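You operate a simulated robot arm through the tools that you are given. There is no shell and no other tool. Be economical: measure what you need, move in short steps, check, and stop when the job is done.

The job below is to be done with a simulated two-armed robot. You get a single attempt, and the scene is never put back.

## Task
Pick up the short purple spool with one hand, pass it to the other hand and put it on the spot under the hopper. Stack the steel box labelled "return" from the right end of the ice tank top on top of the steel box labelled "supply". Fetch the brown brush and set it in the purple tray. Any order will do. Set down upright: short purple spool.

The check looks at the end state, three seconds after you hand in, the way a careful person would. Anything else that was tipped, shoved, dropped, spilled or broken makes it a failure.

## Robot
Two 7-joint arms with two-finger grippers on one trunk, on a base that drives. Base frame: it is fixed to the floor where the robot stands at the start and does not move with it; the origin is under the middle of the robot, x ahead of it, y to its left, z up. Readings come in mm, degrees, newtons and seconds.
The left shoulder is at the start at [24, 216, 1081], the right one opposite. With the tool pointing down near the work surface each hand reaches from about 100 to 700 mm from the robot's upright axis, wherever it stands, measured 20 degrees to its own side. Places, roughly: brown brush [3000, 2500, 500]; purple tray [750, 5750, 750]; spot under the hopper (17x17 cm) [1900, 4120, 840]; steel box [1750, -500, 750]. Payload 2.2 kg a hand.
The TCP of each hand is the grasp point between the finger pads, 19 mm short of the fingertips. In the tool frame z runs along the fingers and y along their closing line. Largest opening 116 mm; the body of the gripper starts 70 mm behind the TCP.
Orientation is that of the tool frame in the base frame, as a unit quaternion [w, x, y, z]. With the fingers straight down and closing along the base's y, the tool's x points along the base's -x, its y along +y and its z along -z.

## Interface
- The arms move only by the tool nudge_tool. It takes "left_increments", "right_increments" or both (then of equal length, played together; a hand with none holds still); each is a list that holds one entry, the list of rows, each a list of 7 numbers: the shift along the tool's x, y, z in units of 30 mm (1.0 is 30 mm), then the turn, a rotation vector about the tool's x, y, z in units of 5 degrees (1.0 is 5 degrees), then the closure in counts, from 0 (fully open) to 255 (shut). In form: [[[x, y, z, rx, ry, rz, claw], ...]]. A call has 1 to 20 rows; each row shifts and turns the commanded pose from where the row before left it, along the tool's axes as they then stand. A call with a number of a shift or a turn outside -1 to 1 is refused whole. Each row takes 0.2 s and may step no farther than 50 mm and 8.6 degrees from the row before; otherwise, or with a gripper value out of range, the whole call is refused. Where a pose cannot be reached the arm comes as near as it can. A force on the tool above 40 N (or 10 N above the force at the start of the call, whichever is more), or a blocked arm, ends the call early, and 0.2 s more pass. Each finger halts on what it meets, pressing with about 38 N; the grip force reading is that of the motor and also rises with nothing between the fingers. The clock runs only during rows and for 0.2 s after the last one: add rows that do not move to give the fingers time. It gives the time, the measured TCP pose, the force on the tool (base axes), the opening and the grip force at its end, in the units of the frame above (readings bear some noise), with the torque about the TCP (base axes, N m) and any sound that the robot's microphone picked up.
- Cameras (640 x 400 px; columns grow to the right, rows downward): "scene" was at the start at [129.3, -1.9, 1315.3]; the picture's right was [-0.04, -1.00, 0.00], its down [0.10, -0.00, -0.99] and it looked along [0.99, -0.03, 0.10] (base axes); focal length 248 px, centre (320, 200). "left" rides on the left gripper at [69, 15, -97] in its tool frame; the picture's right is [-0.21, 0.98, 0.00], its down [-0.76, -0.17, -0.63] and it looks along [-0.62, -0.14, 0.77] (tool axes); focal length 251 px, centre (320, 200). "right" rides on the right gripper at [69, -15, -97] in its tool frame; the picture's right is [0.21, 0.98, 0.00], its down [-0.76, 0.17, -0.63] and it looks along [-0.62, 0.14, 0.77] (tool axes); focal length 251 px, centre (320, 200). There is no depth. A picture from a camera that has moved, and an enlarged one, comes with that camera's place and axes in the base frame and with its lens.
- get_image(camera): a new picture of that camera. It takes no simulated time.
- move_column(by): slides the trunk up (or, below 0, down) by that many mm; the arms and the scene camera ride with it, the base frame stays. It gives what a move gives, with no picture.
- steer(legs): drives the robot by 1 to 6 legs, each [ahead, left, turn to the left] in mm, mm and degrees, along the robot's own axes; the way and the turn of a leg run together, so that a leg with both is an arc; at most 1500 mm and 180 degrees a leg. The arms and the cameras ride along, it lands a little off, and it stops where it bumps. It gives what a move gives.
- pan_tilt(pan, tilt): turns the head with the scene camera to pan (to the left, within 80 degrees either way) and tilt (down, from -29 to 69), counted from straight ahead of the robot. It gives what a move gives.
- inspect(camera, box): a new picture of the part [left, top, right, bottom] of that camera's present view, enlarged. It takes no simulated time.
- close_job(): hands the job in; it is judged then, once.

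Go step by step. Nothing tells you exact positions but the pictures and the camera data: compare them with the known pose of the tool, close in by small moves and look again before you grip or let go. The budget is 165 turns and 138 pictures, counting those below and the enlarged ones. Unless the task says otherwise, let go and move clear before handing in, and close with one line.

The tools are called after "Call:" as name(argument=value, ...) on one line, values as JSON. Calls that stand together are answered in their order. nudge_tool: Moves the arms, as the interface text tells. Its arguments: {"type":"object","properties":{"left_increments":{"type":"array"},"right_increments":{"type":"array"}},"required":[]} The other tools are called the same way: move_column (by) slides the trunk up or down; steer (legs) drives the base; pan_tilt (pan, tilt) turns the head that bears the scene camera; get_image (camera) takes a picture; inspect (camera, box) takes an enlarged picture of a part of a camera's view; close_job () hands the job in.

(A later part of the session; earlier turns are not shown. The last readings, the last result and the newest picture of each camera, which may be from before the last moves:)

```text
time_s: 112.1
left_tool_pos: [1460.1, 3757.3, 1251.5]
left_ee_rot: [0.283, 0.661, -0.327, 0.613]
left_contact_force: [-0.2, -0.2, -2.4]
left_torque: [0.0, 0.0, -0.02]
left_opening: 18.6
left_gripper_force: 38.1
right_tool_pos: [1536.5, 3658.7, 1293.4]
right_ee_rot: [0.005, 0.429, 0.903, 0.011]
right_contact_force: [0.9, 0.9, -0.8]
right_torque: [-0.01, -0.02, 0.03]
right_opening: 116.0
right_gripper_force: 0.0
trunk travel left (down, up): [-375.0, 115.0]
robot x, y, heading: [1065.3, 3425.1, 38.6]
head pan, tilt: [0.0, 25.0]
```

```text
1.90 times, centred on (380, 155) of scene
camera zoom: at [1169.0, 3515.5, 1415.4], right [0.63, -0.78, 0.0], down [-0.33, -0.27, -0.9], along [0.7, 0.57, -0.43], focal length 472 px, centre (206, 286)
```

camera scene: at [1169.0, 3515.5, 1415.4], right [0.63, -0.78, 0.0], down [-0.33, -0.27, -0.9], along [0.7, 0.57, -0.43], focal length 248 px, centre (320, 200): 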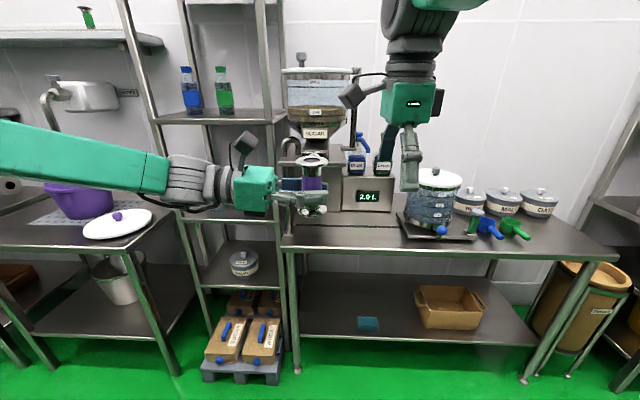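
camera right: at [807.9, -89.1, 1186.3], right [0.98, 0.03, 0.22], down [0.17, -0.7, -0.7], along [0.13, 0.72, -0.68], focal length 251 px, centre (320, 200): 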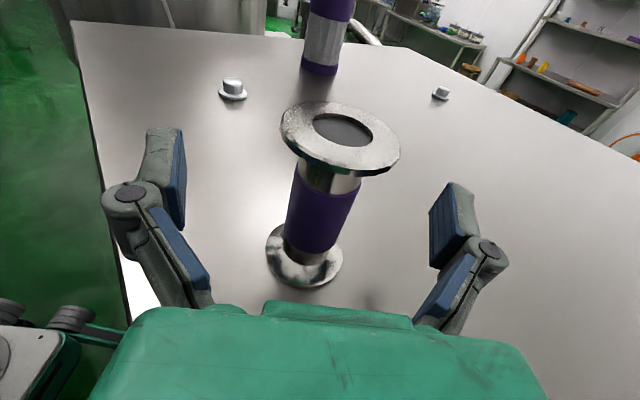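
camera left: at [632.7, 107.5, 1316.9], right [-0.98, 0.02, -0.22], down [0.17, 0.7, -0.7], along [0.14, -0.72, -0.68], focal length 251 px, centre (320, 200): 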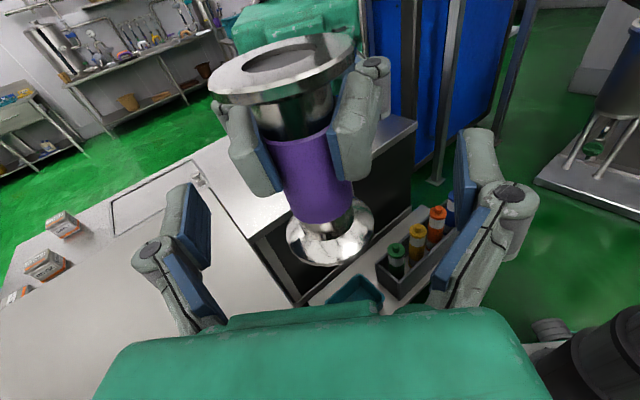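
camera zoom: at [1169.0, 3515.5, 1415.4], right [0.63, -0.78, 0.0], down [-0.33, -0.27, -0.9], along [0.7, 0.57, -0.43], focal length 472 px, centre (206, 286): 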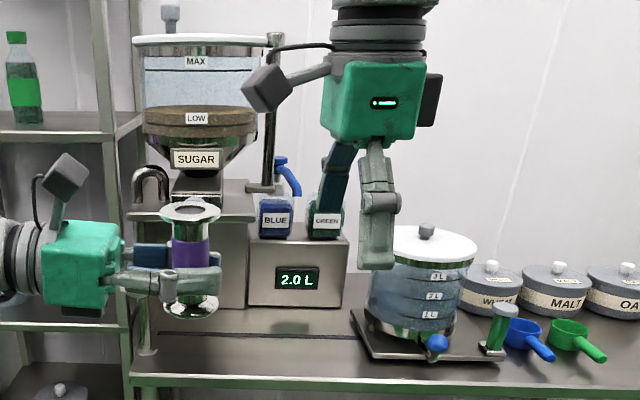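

Call:
get_image(camera="right")

Call:
get_image(camera="left")

```text
79 pictures are left
camera right: at [1481.8, 3700.8, 1388.7], right [0.62, 0.78, 0.02], down [0.59, -0.49, 0.64], along [0.51, -0.38, -0.77], focal length 251 px, centre (320, 200)
```

right: 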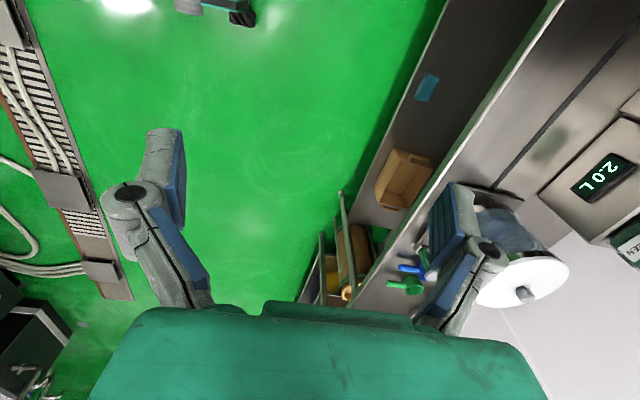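

```text
78 pictures are left
camera left: at [1389.8, 3816.4, 1327.1], right [-0.77, -0.59, -0.24], down [-0.29, 0.66, -0.69], along [0.57, -0.46, -0.68], focal length 251 px, centre (320, 200)
```

left: 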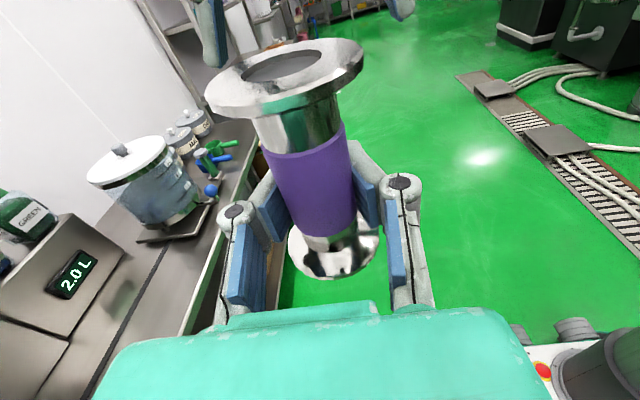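

The spool is secure. Before placing, I need the left hand pointing forward (into the table) because a rack post stands left of the spot. I spread the hands apart a bit, then yaw the left hand 90° about the vertical.

Call:
nudge_tool(left_increments=[[[0, 0, -0.8, 0, 0, 0, 255], [0, 0, -0.8, 0, 0, 0, 255], [0, 0, -0.8, 0, 0, 0, 255], [0, 0, -0.8, 0, 0, 0, 255], [0, 0, 0, 0, 0, 0, 255]]], right_increments=[[[-0.8, 0, 0, 0, 0, 0, 0], [-0.8, 0, 0, 0, 0, 0, 0], [-0.8, 0, 0, 0, 0, 0, 0], [-0.8, 0, 0, 0, 0, 0, 0], [-0.8, 0, 0, 0, 0, 0, 0]]])

Call:
nudge_tool(left_increments=[[[0, 0, 0, 0.996, 0, -0.087, 255], [0, 0, 0, 0.996, 0, -0.087, 255], [0, 0, 0, 0.996, 0, -0.087, 255], [0, 0, 0, 0.996, 0, -0.087, 255], [0, 0, 0, 0.996, 0, -0.087, 255], [0, 0, 0, 0.996, 0, -0.087, 255], [0, 0, 0, 0.996, 0, -0.087, 255], [0, 0, 0, 0.996, 0, -0.087, 255], [0, 0, 0, 0.996, 0, -0.087, 255], [0, 0, 0, 0, 0, 0, 255]]])

Call:
get_image(camera="scene")

```text
time_s: 113.3
left_tool_pos: [1399.7, 3829.7, 1259.1]
left_ee_rot: [0.283, 0.661, -0.326, 0.613]
left_contact_force: [-0.3, 0.3, -1.8]
left_torque: [-0.03, -0.04, 0.0]
left_opening: 18.6
left_gripper_force: 38.2
right_tool_pos: [1616.0, 3564.2, 1293.9]
right_ee_rot: [0.005, 0.428, 0.904, 0.011]
right_contact_force: [-0.5, 0.4, 0.1]
right_torque: [-0.04, 0.0, -0.03]
right_opening: 115.9
right_gripper_force: 0.0
trunk travel left (down, up): [-375.0, 115.0]
robot x, y, heading: [1062.9, 3427.6, 39.0]
head pan, tilt: [0.0, 25.0]
```

```text
time_s: 115.5
left_tool_pos: [1398.5, 3831.2, 1262.4]
left_ee_rot: [0.029, 0.729, -0.046, 0.682]
left_contact_force: [0.4, 0.4, -1.6]
left_torque: [0.01, -0.01, 0.01]
left_opening: 18.5
left_gripper_force: 38.2
right_tool_pos: [1615.2, 3566.5, 1293.5]
right_ee_rot: [0.006, 0.428, 0.904, 0.012]
right_contact_force: [-0.5, -0.1, -1.4]
right_torque: [0.0, 0.03, -0.02]
right_opening: 116.2
right_gripper_force: 0.1
trunk travel left (down, up): [-375.0, 115.0]
robot x, y, heading: [1064.7, 3427.2, 38.7]
head pan, tilt: [0.0, 25.0]
```

```text
77 pictures are left
camera scene: at [1168.5, 3514.7, 1415.5], right [0.63, -0.78, 0.0], down [-0.33, -0.27, -0.9], along [0.7, 0.57, -0.43], focal length 248 px, centre (320, 200)
```

scene: 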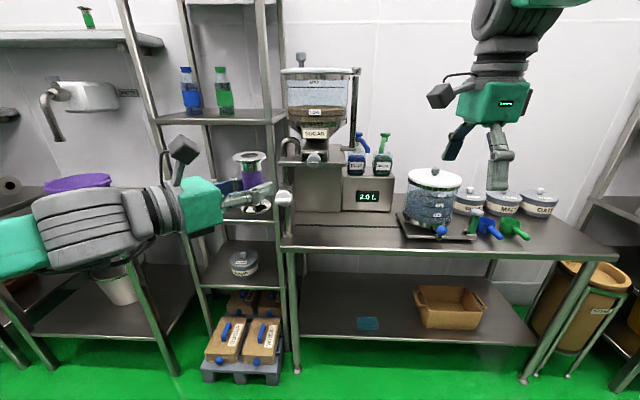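

Call:
nudge_tool(left_increments=[[[0, 0, 0, 0.996, 0, -0.07, 255], [0, 0, 0, 0.996, 0, -0.07, 255], [0, 0, 0, 0.996, 0, -0.07, 255], [0, 0, 0, 0.996, 0, -0.07, 255], [0, 0, 0, 0.996, 0, -0.07, 255], [0, 0, 0, 0.996, 0, -0.07, 255], [0, 0, 0, 0.996, 0, -0.07, 255], [0, 0, 0, 0.996, 0, -0.07, 255], [0, 0, 0, 0, 0, 0, 255]]])

Call:
get_image(camera="scene")

Call:
inspect(camera="scene", box=[230, 50, 410, 280])

```text
time_s: 117.5
left_tool_pos: [1399.8, 3832.8, 1260.3]
left_ee_rot: [-0.205, 0.697, 0.206, 0.655]
left_contact_force: [-0.9, -0.8, -1.0]
left_torque: [0.0, 0.03, 0.01]
left_opening: 18.5
left_gripper_force: 38.2
right_tool_pos: [1614.9, 3565.3, 1292.8]
right_ee_rot: [0.005, 0.428, 0.904, 0.012]
right_contact_force: [0.1, 0.4, -0.1]
right_torque: [0.02, 0.02, -0.01]
right_opening: 115.9
right_gripper_force: 0.0
trunk travel left (down, up): [-375.0, 115.0]
robot x, y, heading: [1060.7, 3426.9, 38.8]
head pan, tilt: [0.0, 25.0]
```

```text
76 pictures are left
camera scene: at [1169.6, 3513.7, 1415.5], right [0.63, -0.78, 0.0], down [-0.33, -0.27, -0.9], along [0.7, 0.57, -0.43], focal length 248 px, centre (320, 200)
```

scene: 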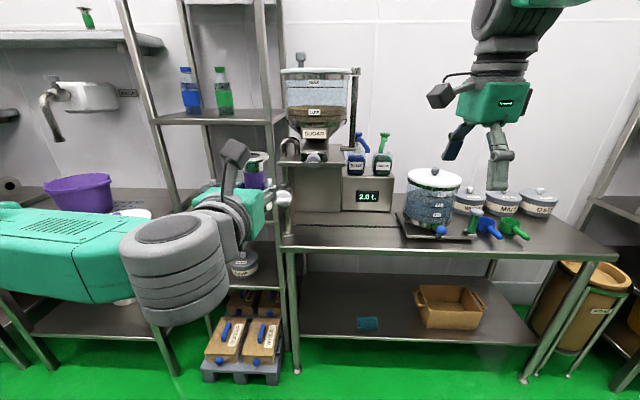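

```text
1.74 times, centred on (320, 165) of scene
camera zoom: at [1169.6, 3513.7, 1415.5], right [0.63, -0.78, 0.0], down [-0.33, -0.27, -0.9], along [0.7, 0.57, -0.43], focal length 431 px, centre (320, 261)
```

zoom: 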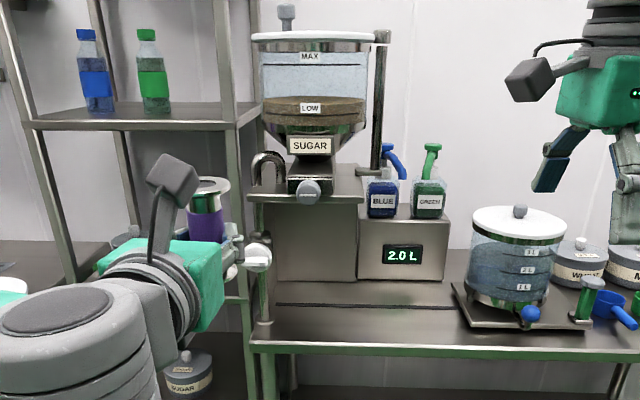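

The hopper stands on a plate about 300 mm above the counter; the spot is underneath, open from the front. I raise and retract the right hand, lower the trunk, then look from lower.

Call:
nudge_tool(right_increments=[[[0, -0.5, -0.9, 0, 0, 0, 0], [0, -0.5, -0.9, 0, 0, 0, 0], [0, -0.5, -0.9, 0, 0, 0, 0], [0, -0.5, -0.9, 0, 0, 0, 0], [0, -0.5, -0.9, 0, 0, 0, 0], [0, -0.5, -0.9, 0, 0, 0, 0], [0, -0.5, -0.9, 0, 0, 0, 0], [0, -0.5, -0.9, 0, 0, 0, 0]]])

Call:
move_column(by=-310)

Call:
steer(legs=[[380, -90, 0]])

Call:
get_image(camera="scene")

Call:
get_image(camera="left")

```text
time_s: 119.3
left_tool_pos: [1399.1, 3830.4, 1260.1]
left_ee_rot: [-0.205, 0.696, 0.206, 0.656]
left_contact_force: [-1.1, 0.3, -2.2]
left_torque: [-0.01, 0.0, 0.0]
left_opening: 18.6
left_gripper_force: 37.6
right_tool_pos: [1526.9, 3489.4, 1513.3]
right_ee_rot: [0.003, 0.429, 0.903, 0.013]
right_contact_force: [-0.2, -0.2, 1.3]
right_torque: [0.02, -0.01, -0.02]
right_opening: 116.2
right_gripper_force: 0.1
right hand out of reach, approached as far as the arm can: row 6, 7, 8
trunk travel left (down, up): [-375.0, 115.0]
robot x, y, heading: [1064.6, 3427.2, 38.7]
head pan, tilt: [0.0, 25.0]
```

```text
time_s: 122.4
left_tool_pos: [1398.5, 3831.9, 950.8]
left_ee_rot: [-0.205, 0.697, 0.206, 0.656]
left_contact_force: [0.4, -1.0, -2.4]
left_torque: [-0.01, -0.04, 0.0]
left_opening: 18.5
left_gripper_force: 37.9
right_tool_pos: [1527.5, 3491.3, 1202.6]
right_ee_rot: [0.004, 0.429, 0.903, 0.012]
right_contact_force: [-0.7, -0.1, -0.1]
right_torque: [-0.02, 0.01, 0.0]
right_opening: 116.1
right_gripper_force: 0.1
trunk travel left (down, up): [-65.0, 425.0]
robot x, y, heading: [1065.3, 3425.6, 38.9]
head pan, tilt: [0.0, 25.0]
```

```text
time_s: 124.8
left_tool_pos: [1759.3, 4000.2, 949.9]
left_ee_rot: [-0.201, 0.698, 0.203, 0.656]
left_contact_force: [-0.2, 0.3, -2.3]
left_torque: [0.05, -0.03, 0.0]
left_opening: 18.0
left_gripper_force: 37.5
right_tool_pos: [1880.3, 3657.8, 1203.3]
right_ee_rot: [0.004, 0.432, 0.902, 0.012]
right_contact_force: [-0.3, 0.8, 0.5]
right_torque: [-0.03, 0.01, -0.03]
right_opening: 116.0
right_gripper_force: 0.1
trunk travel left (down, up): [-65.0, 425.0]
robot x, y, heading: [1417.2, 3599.9, 38.7]
head pan, tilt: [0.0, 25.0]
```

```text
74 pictures are left
camera scene: at [1523.8, 3683.3, 1105.5], right [0.62, -0.78, 0.0], down [-0.33, -0.27, -0.9], along [0.71, 0.56, -0.43], focal length 248 px, centre (320, 200)
```

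scene: 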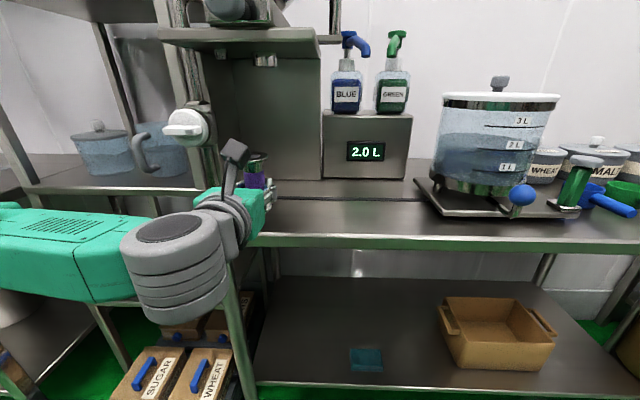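

```text
73 pictures are left
camera left: at [1689.6, 3935.7, 1023.1], right [0.52, -0.82, -0.23], down [-0.66, -0.22, -0.72], along [0.54, 0.53, -0.66], focal length 251 px, centre (320, 200)
```

left: 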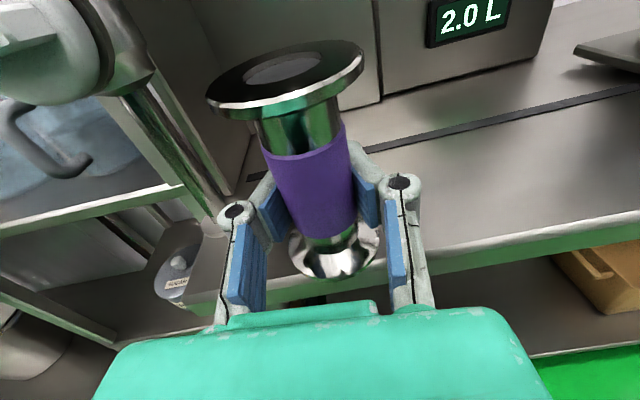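

The hopper's nozzle is right above [1900, 4120]. The spool needs 185 mm straight ahead; I extend the left arm 110 mm first.

Call:
nudge_tool(left_increments=[[[0.05, -0.1, 0.75, 0, 0, 0, 255], [0.05, -0.1, 0.75, 0, 0, 0, 255], [0.05, -0.1, 0.75, 0, 0, 0, 255], [0.05, -0.1, 0.75, 0, 0, 0, 255], [0.02, -0.1, 0.7, 0, 0, 0, 255], [0, 0, 0, 0, 0, 0, 255]]])

Call:
get_image(camera="scene")

Call:
get_image(camera="left")

```text
time_s: 126.2
left_tool_pos: [1839.5, 4073.0, 952.9]
left_ee_rot: [-0.202, 0.697, 0.203, 0.657]
left_contact_force: [0.7, -0.3, -1.0]
left_torque: [0.02, 0.0, 0.0]
left_opening: 17.9
left_gripper_force: 37.8
right_tool_pos: [1879.9, 3656.3, 1203.8]
right_ee_rot: [0.003, 0.432, 0.902, 0.015]
right_contact_force: [0.2, 1.0, -0.3]
right_torque: [0.0, -0.01, -0.01]
right_opening: 116.0
right_gripper_force: 0.1
trunk travel left (down, up): [-65.0, 425.0]
robot x, y, heading: [1418.9, 3596.5, 38.4]
head pan, tilt: [0.0, 25.0]
```

```text
72 pictures are left
camera scene: at [1523.9, 3682.6, 1105.6], right [0.62, -0.78, 0.0], down [-0.33, -0.27, -0.9], along [0.71, 0.56, -0.43], focal length 248 px, centre (320, 200)
```

scene: 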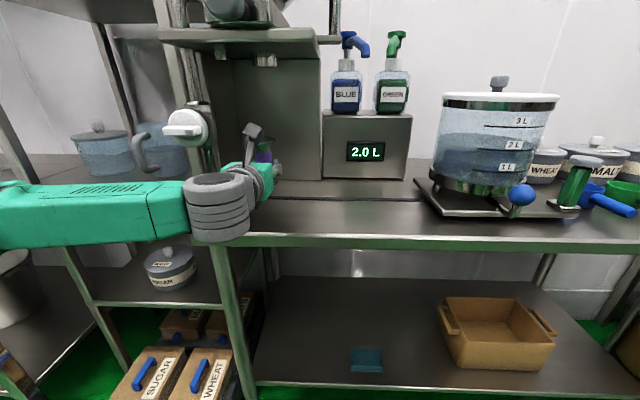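

```text
71 pictures are left
camera left: at [1771.0, 4008.3, 1025.9], right [0.52, -0.82, -0.23], down [-0.66, -0.22, -0.72], along [0.54, 0.53, -0.66], focal length 251 px, centre (320, 200)
```

left: 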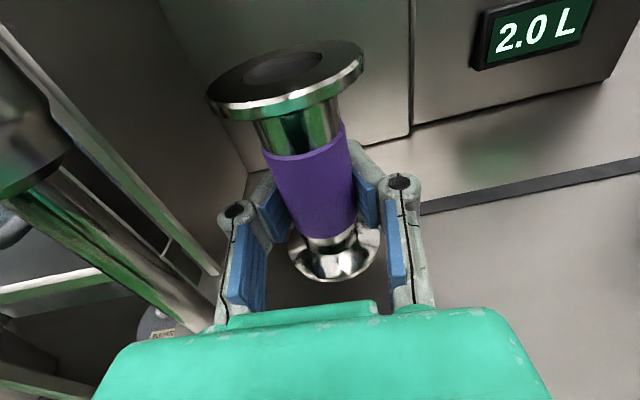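

Spool hangs upright relative to the hand. I extend the last 76 mm, lower to just above the counter and check.

Call:
nudge_tool(left_increments=[[[0.05, -0.07, 0.85, 0, 0, 0, 255], [0.05, -0.07, 0.85, 0, 0, 0, 255], [0.05, -0.07, 0.83, 0, 0, 0, 255], [-0.5, 0, 0, 0, 0, 0, 255], [-0.5, 0, 0, 0, 0, 0, 255], [-0.5, 0, 0, 0, 0, 0, 255], [-0.5, 0, 0, 0, 0, 0, 255], [0, 0, 0, 0, 0, 0, 255], [0, 0, 0, 0, 0, 0, 255]]])

Call:
inspect(camera="scene", box=[180, 30, 360, 260])

Call:
get_image(camera="left")

```text
time_s: 128.2
left_tool_pos: [1896.7, 4116.6, 893.7]
left_ee_rot: [-0.203, 0.696, 0.203, 0.658]
left_contact_force: [1.8, 0.4, 0.1]
left_torque: [-0.13, 0.15, 0.02]
left_opening: 17.8
left_gripper_force: 38.0
right_tool_pos: [1879.7, 3654.9, 1204.2]
right_ee_rot: [0.003, 0.432, 0.902, 0.015]
right_contact_force: [-0.5, -0.2, -0.6]
right_torque: [0.0, -0.01, 0.0]
right_opening: 116.0
right_gripper_force: 0.0
trunk travel left (down, up): [-65.0, 425.0]
robot x, y, heading: [1422.0, 3600.0, 38.5]
head pan, tilt: [0.0, 25.0]
```

```text
1.74 times, centred on (270, 145) of scene
camera zoom: at [1524.2, 3682.5, 1105.6], right [0.62, -0.78, 0.0], down [-0.33, -0.27, -0.9], along [0.71, 0.56, -0.43], focal length 431 px, centre (407, 296)
```

zoom: 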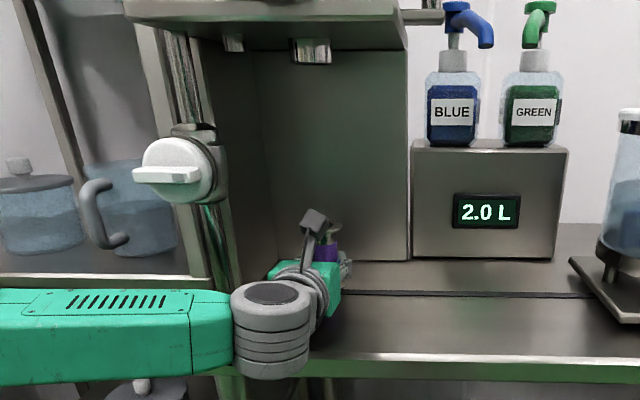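

```text
69 pictures are left
camera left: at [1828.7, 4052.3, 965.7], right [0.53, -0.82, -0.23], down [-0.66, -0.22, -0.72], along [0.54, 0.53, -0.66], focal length 251 px, centre (320, 200)
```

left: 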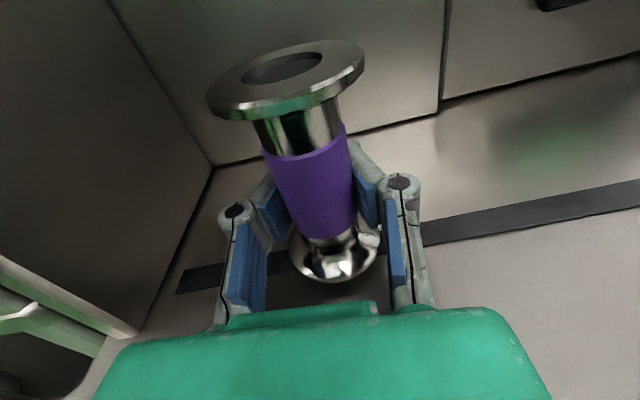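

Centred under the nozzle: about 118 mm from the left wall and midway in depth. Force hints at first touch; I lower in tiny steps.

Call:
nudge_tool(left_increments=[[[-0.1, 0, 0, 0, 0, 0, 255], [0, 0, 0, 0, 0, 0, 255]]])

Call:
nudge_tool(left_increments=[[[-0.1, 0, 0, 0, 0, 0, 255], [0, 0, 0, 0, 0, 0, 255]]])

Call:
inspect(camera="left", box=[180, 120, 460, 320])

```text
time_s: 128.8
left_tool_pos: [1896.0, 4117.2, 893.4]
left_ee_rot: [-0.202, 0.695, 0.202, 0.659]
left_contact_force: [-1.6, 0.9, 14.1]
left_torque: [-0.91, 1.03, -0.15]
left_opening: 17.8
left_gripper_force: 38.1
right_tool_pos: [1878.3, 3655.2, 1205.6]
right_ee_rot: [0.004, 0.431, 0.902, 0.015]
right_contact_force: [0.4, 0.4, -0.2]
right_torque: [0.03, 0.0, 0.0]
right_opening: 116.1
right_gripper_force: 0.1
trunk travel left (down, up): [-65.0, 425.0]
robot x, y, heading: [1419.2, 3599.1, 38.4]
head pan, tilt: [0.0, 25.0]
```

```text
time_s: 129.4
left_tool_pos: [1896.7, 4116.8, 894.0]
left_ee_rot: [-0.203, 0.693, 0.203, 0.661]
left_contact_force: [2.2, 4.7, 34.2]
left_torque: [-1.81, 2.05, -0.12]
left_opening: 17.7
left_gripper_force: 38.2
right_tool_pos: [1878.1, 3654.6, 1205.5]
right_ee_rot: [0.005, 0.431, 0.902, 0.015]
right_contact_force: [0.5, 0.8, -0.3]
right_torque: [0.0, -0.01, 0.02]
right_opening: 116.2
right_gripper_force: 0.0
trunk travel left (down, up): [-65.0, 425.0]
robot x, y, heading: [1423.6, 3597.0, 38.2]
head pan, tilt: [0.0, 25.0]
```

```text
2.00 times, centred on (320, 220) of left
camera zoom: at [1827.7, 4052.0, 965.5], right [0.53, -0.82, -0.23], down [-0.65, -0.22, -0.73], along [0.54, 0.53, -0.65], focal length 503 px, centre (320, 160)
```

zoom: 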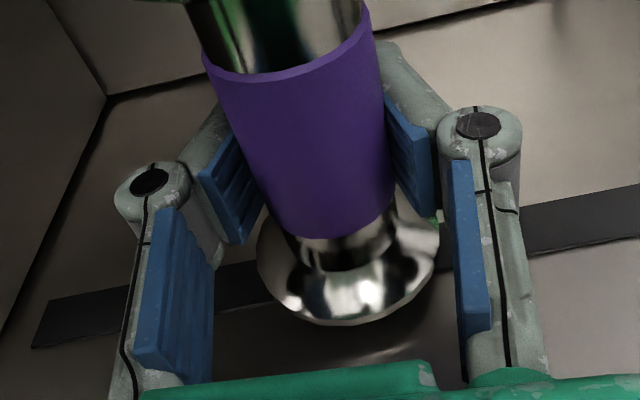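

The upward force acts ~80 mm behind the pads: the hand's underside is touching the counter's front edge, with the spool base still ~20 mm up. I'll lift, pitch the hand nose-down 15°, and let the spool's base right itself against the counter.

Call:
nudge_tool(left_increments=[[[0.5, 0, 0, 0, 0, 0, 255], [0.5, 0, 0, 0, 0, 0, 255], [0, 0, 0, 0, -1, 0, 255], [0, 0, 0, 0, -1, 0, 255], [0, 0, 0, 0, -1, 0, 255], [0, 0, 0, 0, 0, 0, 255], [0, 0, 0, 0, 0, 0, 255]]])

Call:
get_image(camera="left")

```text
time_s: 131.0
left_tool_pos: [1898.7, 4118.0, 917.3]
left_ee_rot: [-0.175, 0.776, 0.228, 0.561]
left_contact_force: [0.1, 0.8, -2.1]
left_torque: [-0.02, -0.03, 0.02]
left_opening: 17.6
left_gripper_force: 38.2
right_tool_pos: [1878.1, 3654.8, 1203.7]
right_ee_rot: [0.003, 0.432, 0.902, 0.014]
right_contact_force: [-0.2, 0.0, 0.6]
right_torque: [0.02, -0.01, 0.01]
right_opening: 115.6
right_gripper_force: 0.1
trunk travel left (down, up): [-65.0, 425.0]
robot x, y, heading: [1415.6, 3598.1, 38.3]
head pan, tilt: [0.0, 25.0]
```

```text
67 pictures are left
camera left: at [1849.8, 4065.6, 1011.1], right [0.48, -0.85, -0.22], down [-0.79, -0.31, -0.52], along [0.37, 0.42, -0.83], focal length 251 px, centre (320, 200)
```

left: 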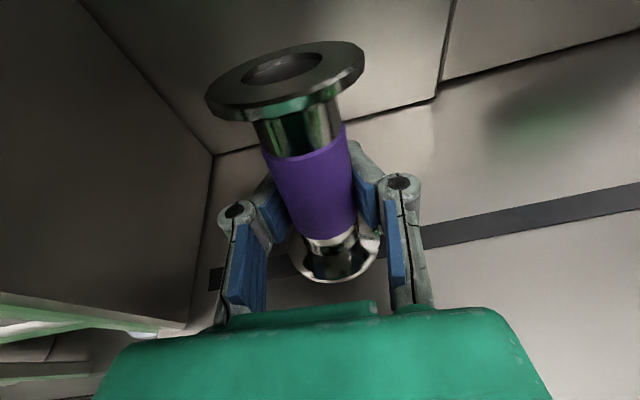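

Now 18° nose-down. I lower vertically to about 884, then in small steps.

Call:
nudge_tool(left_increments=[[[-0.475, 0, 0.155, 0, 0, 0, 255], [-0.475, 0, 0.155, 0, 0, 0, 255], [-0.1, 0, 0.033, 0, 0, 0, 255], [0, 0, 0, 0, 0, 0, 255]]])

Call:
nudge_tool(left_increments=[[[-0.095, 0, 0.031, 0, 0, 0, 255], [0, 0, 0, 0, 0, 0, 255]]])

Call:
nudge_tool(left_increments=[[[-0.095, 0, 0.031, 0, 0, 0, 255], [0, 0, 0, 0, 0, 0, 255]]])

```text
time_s: 132.0
left_tool_pos: [1899.4, 4118.3, 887.9]
left_ee_rot: [-0.175, 0.775, 0.227, 0.564]
left_contact_force: [1.9, 0.9, 14.1]
left_torque: [0.1, -0.24, -0.04]
left_opening: 17.4
left_gripper_force: 37.8
right_tool_pos: [1879.2, 3653.1, 1204.4]
right_ee_rot: [0.003, 0.432, 0.902, 0.015]
right_contact_force: [-0.5, -0.1, -0.9]
right_torque: [0.0, 0.04, 0.03]
right_opening: 116.0
right_gripper_force: 0.0
trunk travel left (down, up): [-65.0, 425.0]
robot x, y, heading: [1418.6, 3598.7, 38.1]
head pan, tilt: [0.0, 25.0]
```

```text
time_s: 132.6
left_tool_pos: [1899.0, 4118.3, 883.9]
left_ee_rot: [-0.176, 0.774, 0.227, 0.564]
left_contact_force: [7.5, 5.1, 24.6]
left_torque: [0.29, -0.56, 0.01]
left_opening: 15.9
left_gripper_force: 38.4
right_tool_pos: [1879.3, 3653.7, 1203.4]
right_ee_rot: [0.003, 0.432, 0.902, 0.014]
right_contact_force: [0.8, -0.5, 0.3]
right_torque: [0.02, -0.01, 0.01]
right_opening: 116.1
right_gripper_force: 0.2
trunk travel left (down, up): [-65.0, 425.0]
robot x, y, heading: [1418.6, 3596.2, 38.4]
head pan, tilt: [0.0, 25.0]
```

```text
time_s: 133.2
left_tool_pos: [1896.9, 4115.6, 881.0]
left_ee_rot: [-0.176, 0.775, 0.227, 0.563]
left_contact_force: [6.4, 5.4, 25.7]
left_torque: [0.3, -0.5, 0.05]
left_opening: 14.8
left_gripper_force: 37.9
right_tool_pos: [1879.0, 3653.5, 1204.0]
right_ee_rot: [0.002, 0.432, 0.902, 0.015]
right_contact_force: [-0.2, -0.4, -0.9]
right_torque: [0.0, -0.02, -0.03]
right_opening: 116.0
right_gripper_force: 0.2
trunk travel left (down, up): [-65.0, 425.0]
robot x, y, heading: [1420.0, 3598.4, 38.4]
head pan, tilt: [0.0, 25.0]
```

Call:
inspect(camera="left", box=[160, 20, 480, 320])

Call:
inspect(camera="scene", box=[230, 120, 320, 200])

```text
1.33 times, centred on (320, 170) of left
camera zoom: at [1848.2, 4063.9, 975.4], right [0.48, -0.85, -0.22], down [-0.79, -0.31, -0.53], along [0.38, 0.43, -0.82], focal length 335 px, centre (320, 240)
```

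zoom: 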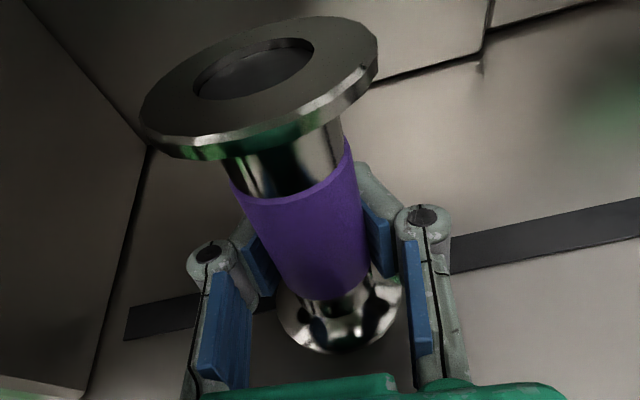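

```text
5.00 times, centred on (275, 160) of scene
camera zoom: at [1522.5, 3680.2, 1106.1], right [0.62, -0.78, 0.0], down [-0.33, -0.26, -0.91], along [0.71, 0.56, -0.42], focal length 1240 px, centre (545, 400)
```

zoom: 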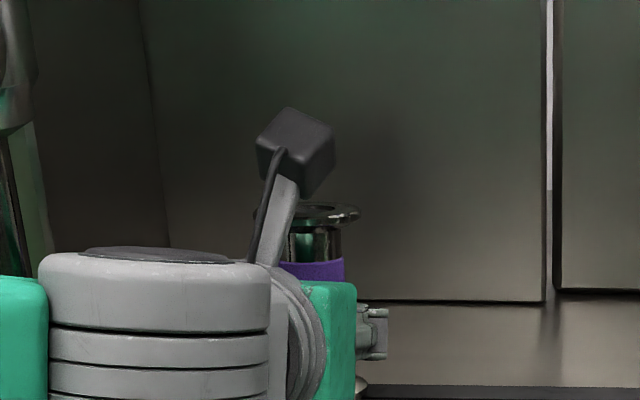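

The spool's front base edge is touching. Its grip sits higher than I assumed (~48 mm above base), so I need far less pitch: I raise 10 mm and pitch back up ~9°, then touch down again.

Call:
nudge_tool(left_increments=[[[0.3, 0, -0.1, 0, 0, 0, 255], [0.15, 0, -0.05, 0, 0, 0, 255], [0, 0, 0, 0, 0.9, 0, 255], [0, 0, 0, 0, 0.9, 0, 255], [0, 0, 0, 0, 0, 0, 255]]])

Call:
get_image(camera="left")

Call:
inspect(camera="scene", box=[230, 120, 320, 200])

```text
time_s: 134.4
left_tool_pos: [1898.7, 4117.3, 891.7]
left_ee_rot: [-0.192, 0.731, 0.213, 0.62]
left_contact_force: [0.7, -0.1, -1.9]
left_torque: [0.02, -0.04, 0.01]
left_opening: 14.3
left_gripper_force: 37.8
right_tool_pos: [1880.0, 3654.4, 1204.2]
right_ee_rot: [0.003, 0.432, 0.902, 0.014]
right_contact_force: [0.2, 0.0, 0.2]
right_torque: [0.03, 0.01, 0.03]
right_opening: 116.1
right_gripper_force: 0.0
trunk travel left (down, up): [-65.0, 425.0]
robot x, y, heading: [1423.2, 3599.2, 38.3]
head pan, tilt: [0.0, 25.0]
```

```text
64 pictures are left
camera left: at [1837.1, 4057.9, 974.0], right [0.51, -0.83, -0.23], down [-0.72, -0.26, -0.64], along [0.48, 0.49, -0.73], focal length 251 px, centre (320, 200)
```

left: 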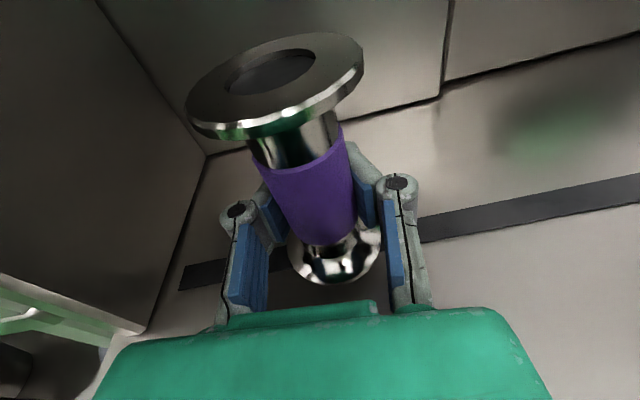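

```text
5.00 times, centred on (275, 160) of scene
camera zoom: at [1524.2, 3682.8, 1105.5], right [0.62, -0.78, 0.0], down [-0.33, -0.27, -0.9], along [0.71, 0.56, -0.43], focal length 1240 px, centre (545, 400)
```

zoom: 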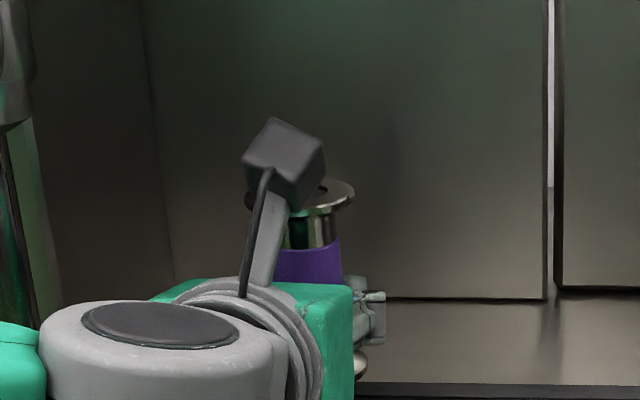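

Nearly upright now. I touch down gently.

Call:
nudge_tool(left_increments=[[[-0.1, 0, 0.02, 0, 0, 0, 255], [0, 0, 0, 0, 0, 0, 255]]])

Call:
nudge_tool(left_increments=[[[-0.1, 0, 0.02, 0, 0, 0, 255], [0, 0, 0, 0, 0, 0, 255]]])

```text
time_s: 135.0
left_tool_pos: [1897.9, 4116.9, 889.3]
left_ee_rot: [-0.191, 0.73, 0.213, 0.62]
left_contact_force: [0.8, -0.6, -2.5]
left_torque: [-0.01, 0.0, 0.01]
left_opening: 14.7
left_gripper_force: 38.2
right_tool_pos: [1879.4, 3654.9, 1204.2]
right_ee_rot: [0.002, 0.432, 0.902, 0.014]
right_contact_force: [0.0, 0.8, -0.7]
right_torque: [-0.01, 0.01, -0.02]
right_opening: 116.0
right_gripper_force: 0.0
trunk travel left (down, up): [-65.0, 425.0]
robot x, y, heading: [1417.2, 3597.5, 38.5]
head pan, tilt: [0.0, 25.0]
```

```text
time_s: 135.6
left_tool_pos: [1899.0, 4117.9, 885.1]
left_ee_rot: [-0.192, 0.731, 0.213, 0.62]
left_contact_force: [-0.4, -0.4, -1.6]
left_torque: [0.01, 0.0, 0.01]
left_opening: 14.4
left_gripper_force: 37.7
right_tool_pos: [1881.2, 3654.8, 1204.4]
right_ee_rot: [0.003, 0.432, 0.902, 0.013]
right_contact_force: [0.7, 0.6, -0.2]
right_torque: [-0.01, 0.0, 0.0]
right_opening: 115.8
right_gripper_force: 0.0
trunk travel left (down, up): [-65.0, 425.0]
robot x, y, heading: [1421.8, 3597.9, 38.5]
head pan, tilt: [0.0, 25.0]
```

Call:
nudge_tool(left_increments=[[[-0.1, 0, 0.02, 0, 0, 0, 255], [0, 0, 0, 0, 0, 0, 255]]])

Call:
nudge_tool(left_increments=[[[-0.1, 0, 0.02, 0, 0, 0, 255], [0, 0, 0, 0, 0, 0, 255]]])

```text
time_s: 136.2
left_tool_pos: [1899.5, 4118.3, 883.5]
left_ee_rot: [-0.191, 0.729, 0.213, 0.621]
left_contact_force: [1.8, -0.2, 3.4]
left_torque: [-0.3, 0.23, 0.13]
left_opening: 14.3
left_gripper_force: 37.7
right_tool_pos: [1879.9, 3655.6, 1205.2]
right_ee_rot: [0.003, 0.432, 0.902, 0.014]
right_contact_force: [-0.8, 0.0, -0.9]
right_torque: [-0.02, -0.01, -0.02]
right_opening: 116.0
right_gripper_force: 0.1
trunk travel left (down, up): [-65.0, 425.0]
robot x, y, heading: [1417.9, 3596.1, 38.6]
head pan, tilt: [0.0, 25.0]
```

```text
time_s: 136.8
left_tool_pos: [1899.4, 4118.0, 884.9]
left_ee_rot: [-0.192, 0.728, 0.213, 0.623]
left_contact_force: [5.5, 2.7, 21.1]
left_torque: [-1.27, 1.3, 0.09]
left_opening: 14.3
left_gripper_force: 37.9
right_tool_pos: [1880.2, 3653.7, 1205.0]
right_ee_rot: [0.002, 0.432, 0.902, 0.015]
right_contact_force: [0.0, -0.2, -0.6]
right_torque: [0.03, -0.04, 0.01]
right_opening: 115.8
right_gripper_force: 0.1
trunk travel left (down, up): [-65.0, 425.0]
robot x, y, heading: [1419.6, 3598.7, 38.4]
head pan, tilt: [0.0, 25.0]
```

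The hand's underside touches again just before the spool. I add 5° of nose-down and lower again.

Call:
nudge_tool(left_increments=[[[0.25, 0, -0.04, 0, 0, 0, 255], [0, 0, 0, 0, -1, 0, 255], [-0.2, 0, 0.05, 0, 0, 0, 255], [0, 0, 0, 0, 0, 0, 255]]])

Call:
nudge_tool(left_increments=[[[-0.1, 0, 0.025, 0, 0, 0, 255], [0, 0, 0, 0, 0, 0, 255]]])

Call:
nudge_tool(left_increments=[[[-0.1, 0, 0.025, 0, 0, 0, 255], [0, 0, 0, 0, 0, 0, 255]]])

```text
time_s: 137.8
left_tool_pos: [1897.9, 4117.8, 882.0]
left_ee_rot: [-0.182, 0.757, 0.221, 0.587]
left_contact_force: [0.5, -1.4, 2.3]
left_torque: [0.01, -0.05, -0.02]
left_opening: 14.7
left_gripper_force: 38.3
right_tool_pos: [1879.3, 3655.1, 1205.0]
right_ee_rot: [0.003, 0.432, 0.902, 0.014]
right_contact_force: [0.1, 0.8, 0.3]
right_torque: [-0.03, 0.01, -0.01]
right_opening: 115.8
right_gripper_force: 0.1
trunk travel left (down, up): [-65.0, 425.0]
robot x, y, heading: [1417.7, 3599.8, 38.5]
head pan, tilt: [0.0, 25.0]
```

```text
time_s: 138.4
left_tool_pos: [1898.3, 4119.6, 880.4]
left_ee_rot: [-0.183, 0.755, 0.221, 0.589]
left_contact_force: [0.0, -0.7, 12.2]
left_torque: [0.05, -0.17, -0.02]
left_opening: 14.2
left_gripper_force: 38.3
right_tool_pos: [1878.6, 3654.7, 1204.9]
right_ee_rot: [0.004, 0.431, 0.902, 0.015]
right_contact_force: [0.4, -0.3, 0.7]
right_torque: [0.01, -0.01, 0.0]
right_opening: 116.0
right_gripper_force: 0.1
trunk travel left (down, up): [-65.0, 425.0]
robot x, y, heading: [1415.8, 3600.6, 38.3]
head pan, tilt: [0.0, 25.0]
```

```text
time_s: 139.0
left_tool_pos: [1897.9, 4117.7, 880.7]
left_ee_rot: [-0.184, 0.753, 0.221, 0.592]
left_contact_force: [5.3, 3.8, 26.3]
left_torque: [0.3, -0.4, 0.03]
left_opening: 14.1
left_gripper_force: 38.0
right_tool_pos: [1877.3, 3653.8, 1204.8]
right_ee_rot: [0.004, 0.431, 0.902, 0.016]
right_contact_force: [0.0, -0.3, -0.4]
right_torque: [0.02, -0.02, 0.0]
right_opening: 115.9
right_gripper_force: 0.1
trunk travel left (down, up): [-65.0, 425.0]
robot x, y, heading: [1416.4, 3598.0, 38.6]
head pan, tilt: [0.0, 25.0]
```

The spool's base is on the counter now. I relieve the pressure and open the fingers slowly.

Call:
nudge_tool(left_increments=[[[0.08, 0, -0.02, 0, 0, 0, 255], [0, 0, 0, 0, 0, 0, 222], [0, 0, 0, 0, 0, 0, 216], [0, 0, 0, 0, 0, 0, 210], [0, 0, 0, 0, 0, 0, 204], [0, 0, 0, 0, 0, 0, 198], [0, 0, 0, 0, 0, 0, 190], [0, 0, 0, 0, 0, 0, 180], [0, 0, 0, 0, 0, 0, 170], [0, 0, 0, 0, 0, 0, 160]]])

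Call:
get_image(camera="left")

```text
time_s: 141.2
left_tool_pos: [1899.1, 4118.1, 877.8]
left_ee_rot: [-0.182, 0.757, 0.221, 0.588]
left_contact_force: [0.4, -0.5, 0.3]
left_torque: [-0.01, 0.02, -0.01]
left_opening: 43.4
left_gripper_force: 0.0
right_tool_pos: [1879.3, 3654.7, 1204.6]
right_ee_rot: [0.003, 0.431, 0.902, 0.013]
right_contact_force: [-0.4, -0.4, -0.4]
right_torque: [0.01, -0.03, -0.03]
right_opening: 116.1
right_gripper_force: 0.0
trunk travel left (down, up): [-65.0, 425.0]
robot x, y, heading: [1421.2, 3600.7, 38.6]
head pan, tilt: [0.0, 25.0]
```

```text
62 pictures are left
camera left: at [1844.5, 4062.2, 967.3], right [0.49, -0.84, -0.22], down [-0.76, -0.29, -0.58], along [0.42, 0.45, -0.79], focal length 251 px, centre (320, 200)
```

left: 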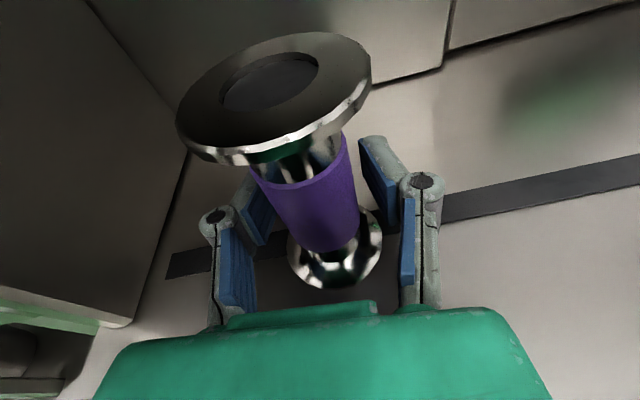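

It stands free. I open fully and back out along the fingers.

Call:
nudge_tool(left_increments=[[[0, 0, 0, 0, 0, 0, 100], [0, 0, 0, 0, 0, 0, 40], [0, 0, -0.6, 0, 0, 0, 40], [0, 0, -0.8, 0, 0, 0, 40], [0, 0, -0.8, 0, 0, 0, 40], [0, 0, -0.8, 0, 0, 0, 40], [0, 0, -0.8, 0, 0, 0, 40], [0, 0, -0.8, 0, 0, 0, 40], [0, 0, 0, 0, 0, 0, 40]]])

Call:
get_image(camera="left")

Call:
inspect(camera="scene", box=[180, 30, 360, 260])

```text
time_s: 143.2
left_tool_pos: [1786.8, 4046.0, 911.5]
left_ee_rot: [-0.182, 0.757, 0.222, 0.587]
left_contact_force: [-0.1, -0.4, -0.2]
left_torque: [0.02, 0.0, -0.01]
left_opening: 97.4
left_gripper_force: 0.1
right_tool_pos: [1880.2, 3655.3, 1203.9]
right_ee_rot: [0.004, 0.432, 0.902, 0.014]
right_contact_force: [1.1, -0.1, 0.6]
right_torque: [0.02, -0.01, 0.01]
right_opening: 116.2
right_gripper_force: 0.2
trunk travel left (down, up): [-65.0, 425.0]
robot x, y, heading: [1422.8, 3598.1, 38.6]
head pan, tilt: [0.0, 25.0]
```

```text
61 pictures are left
camera left: at [1732.2, 3989.1, 1000.9], right [0.49, -0.84, -0.22], down [-0.76, -0.29, -0.58], along [0.42, 0.45, -0.79], focal length 251 px, centre (320, 200)
```

left: 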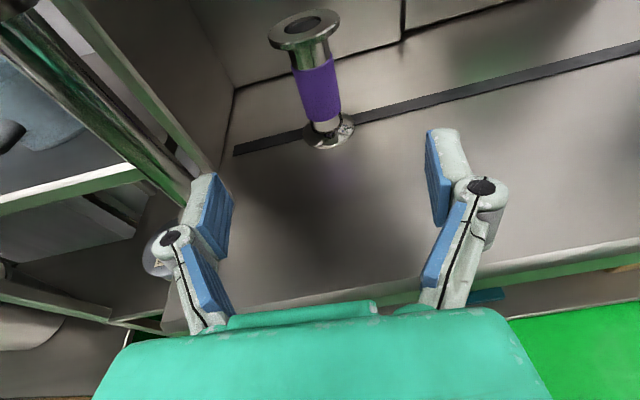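

```text
1.74 times, centred on (270, 145) of scene
camera zoom: at [1523.7, 3682.5, 1105.6], right [0.62, -0.78, 0.0], down [-0.33, -0.27, -0.9], along [0.71, 0.56, -0.43], focal length 431 px, centre (407, 296)
```

zoom: 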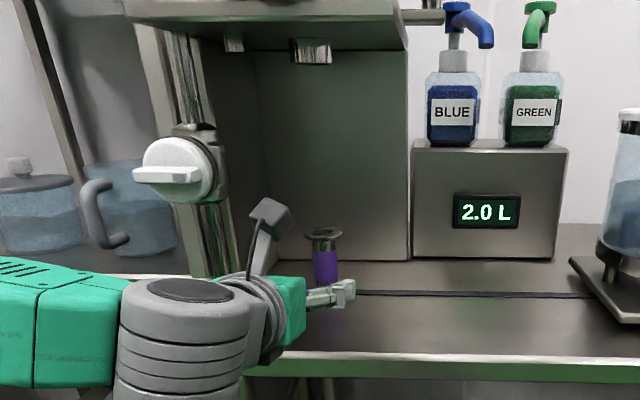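

The spool stands upright at about [1893, 4115] under the nozzle. I retract, back off and strafe along the wall toward the brush rack.

Call:
steer(legs=[[-300, 0, 0], [-80, -930, 0], [-80, -930, 0]])

Call:
get_image(camera="scene")

```text
time_s: 154.2
left_tool_pos: [2570.0, 2286.8, 911.4]
left_ee_rot: [-0.175, 0.76, 0.213, 0.589]
left_contact_force: [0.2, -0.4, 0.1]
left_torque: [0.02, 0.0, 0.01]
left_opening: 97.7
left_gripper_force: 0.1
right_tool_pos: [2654.0, 1895.2, 1203.0]
right_ee_rot: [0.004, 0.443, 0.896, 0.014]
right_contact_force: [-0.4, 0.2, -0.9]
right_torque: [-0.03, 0.02, -0.03]
right_opening: 116.2
right_gripper_force: 0.0
trunk travel left (down, up): [-65.0, 425.0]
robot x, y, heading: [2190.9, 1848.6, 37.0]
head pan, tilt: [0.0, 25.0]
```

```text
59 pictures are left
camera scene: at [2298.8, 1931.4, 1105.6], right [0.6, -0.8, 0.0], down [-0.34, -0.26, -0.9], along [0.72, 0.54, -0.43], focal length 248 px, centre (320, 200)
```

scene: 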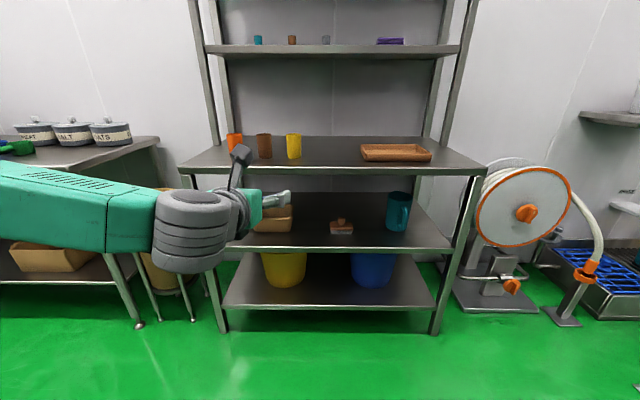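

The brush sits in the middle of the mid shelf, with a worktop above it. I zoom in.

Call:
inspect(camera="scene", box=[240, 140, 440, 265])

Call:
inspect(camera="scene", box=[310, 200, 380, 244])

```text
3.20 times, centred on (340, 202) of scene
camera zoom: at [2298.8, 1931.4, 1105.6], right [0.6, -0.8, 0.0], down [-0.34, -0.26, -0.9], along [0.72, 0.54, -0.43], focal length 794 px, centre (256, 192)
```

zoom: 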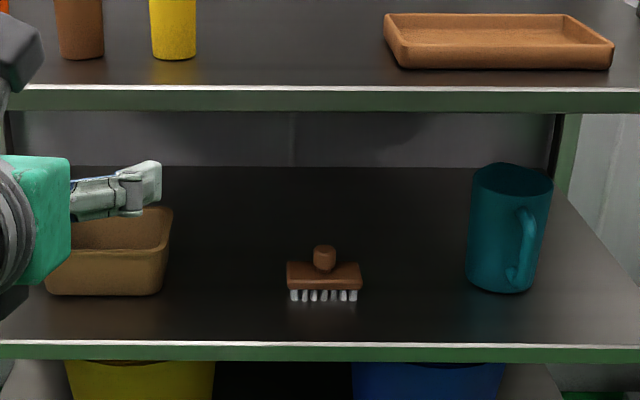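

```text
9.09 times, centred on (345, 222) of scene
camera zoom: at [2298.8, 1931.4, 1105.6], right [0.6, -0.8, 0.0], down [-0.34, -0.26, -0.9], along [0.72, 0.54, -0.43], focal length 2254 px, centre (93, 0)
```

zoom: 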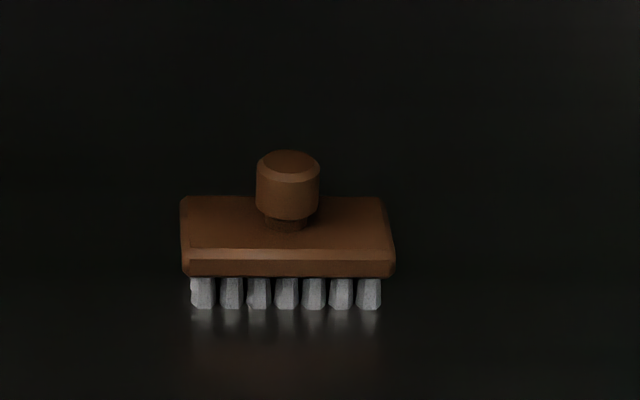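

The brush has a knob (about 30 mm) on a ~105 mm block, around [3090, 2410], shelf z≈500 with ~290 mm of headroom. I'll grip the knob with the left hand pitched ~30° down. First lower and pitch the hand in front of the rack.

Call:
move_column(by=-65)

Call:
nudge_tool(left_increments=[[[-0.8, 0, 0.2, 0, 0, 0, 0], [-0.8, 0, 0.2, 0, 0, 0, 0], [-0.8, 0, 0.2, 0, 0, 0, 0], [-0.8, 0, 0.2, 0, 0, 0, 0], [-0.8, 0, 0.2, 0, 0, 0, 0], [-0.8, 0, 0.2, 0, 0, 0, 0], [-0.8, 0, 0.2, 0, 0, 0, 0], [-0.8, 0, 0.2, 0, -1, 0, 0], [0, 0, 0, 0, -1, 0, 0], [0, 0, 0, 0, -1, 0, 0], [0, 0, 0, 0, 0, 0, 0]]])

Call:
get_image(camera="scene")

Call:
get_image(camera="left")

```text
time_s: 155.3
left_tool_pos: [2567.9, 2285.9, 848.6]
left_ee_rot: [-0.175, 0.759, 0.212, 0.591]
left_contact_force: [-0.3, 0.7, -0.5]
left_torque: [-0.01, 0.0, 0.01]
left_opening: 97.6
left_gripper_force: 0.0
right_tool_pos: [2651.7, 1892.1, 1140.5]
right_ee_rot: [0.003, 0.443, 0.897, 0.015]
right_contact_force: [0.5, 1.0, -0.1]
right_torque: [-0.02, 0.0, -0.02]
right_opening: 116.2
right_gripper_force: 0.1
trunk travel left (down, up): [0.0, 490.0]
robot x, y, heading: [2196.0, 1846.8, 37.2]
head pan, tilt: [0.0, 25.0]
```

```text
time_s: 157.7
left_tool_pos: [2570.5, 2289.6, 649.8]
left_ee_rot: [-0.145, 0.83, 0.233, 0.486]
left_contact_force: [0.1, 0.8, -0.2]
left_torque: [0.0, 0.01, 0.02]
left_opening: 115.9
left_gripper_force: 0.1
right_tool_pos: [2652.2, 1891.8, 1139.2]
right_ee_rot: [0.003, 0.443, 0.897, 0.015]
right_contact_force: [0.2, 0.2, 0.5]
right_torque: [-0.01, 0.01, 0.0]
right_opening: 116.2
right_gripper_force: 0.1
trunk travel left (down, up): [0.0, 490.0]
robot x, y, heading: [2187.0, 1850.9, 36.9]
head pan, tilt: [0.0, 25.0]
```

```text
56 pictures are left
camera scene: at [2299.4, 1930.4, 1040.6], right [0.6, -0.8, 0.0], down [-0.34, -0.26, -0.9], along [0.72, 0.54, -0.43], focal length 248 px, centre (320, 200)
```

scene: 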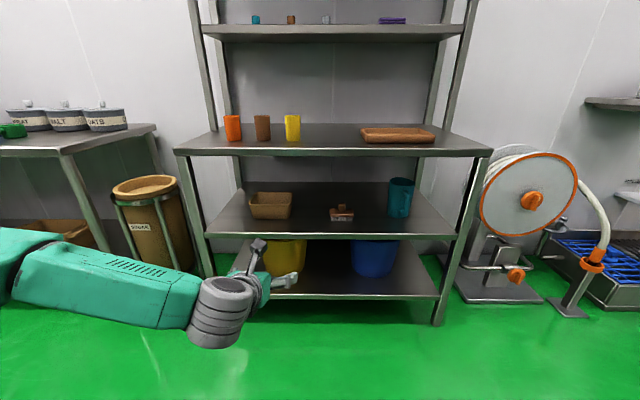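

```text
55 pictures are left
camera left: at [2535.1, 2248.1, 756.3], right [0.43, -0.88, -0.2], down [-0.87, -0.34, -0.35], along [0.24, 0.33, -0.91], focal length 251 px, centre (320, 200)
```

left: 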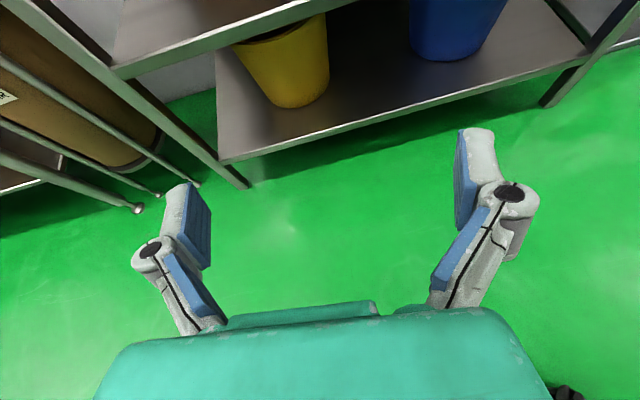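

Call:
inspect(camera="scene", box=[305, 190, 385, 240])

```text
8.00 times, centred on (345, 215) of scene
camera zoom: at [2299.4, 1930.4, 1040.6], right [0.6, -0.8, 0.0], down [-0.34, -0.26, -0.9], along [0.72, 0.54, -0.43], focal length 1984 px, centre (120, 80)
```

zoom: 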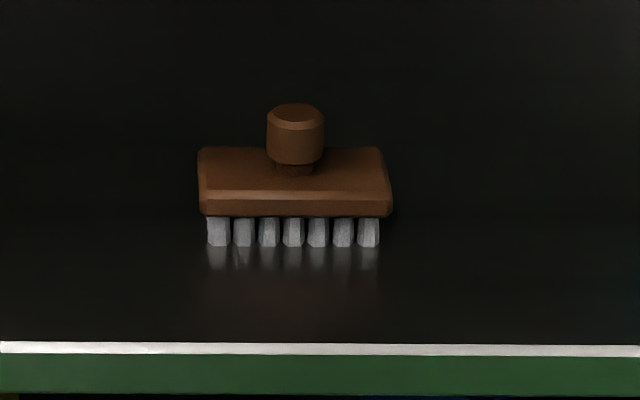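

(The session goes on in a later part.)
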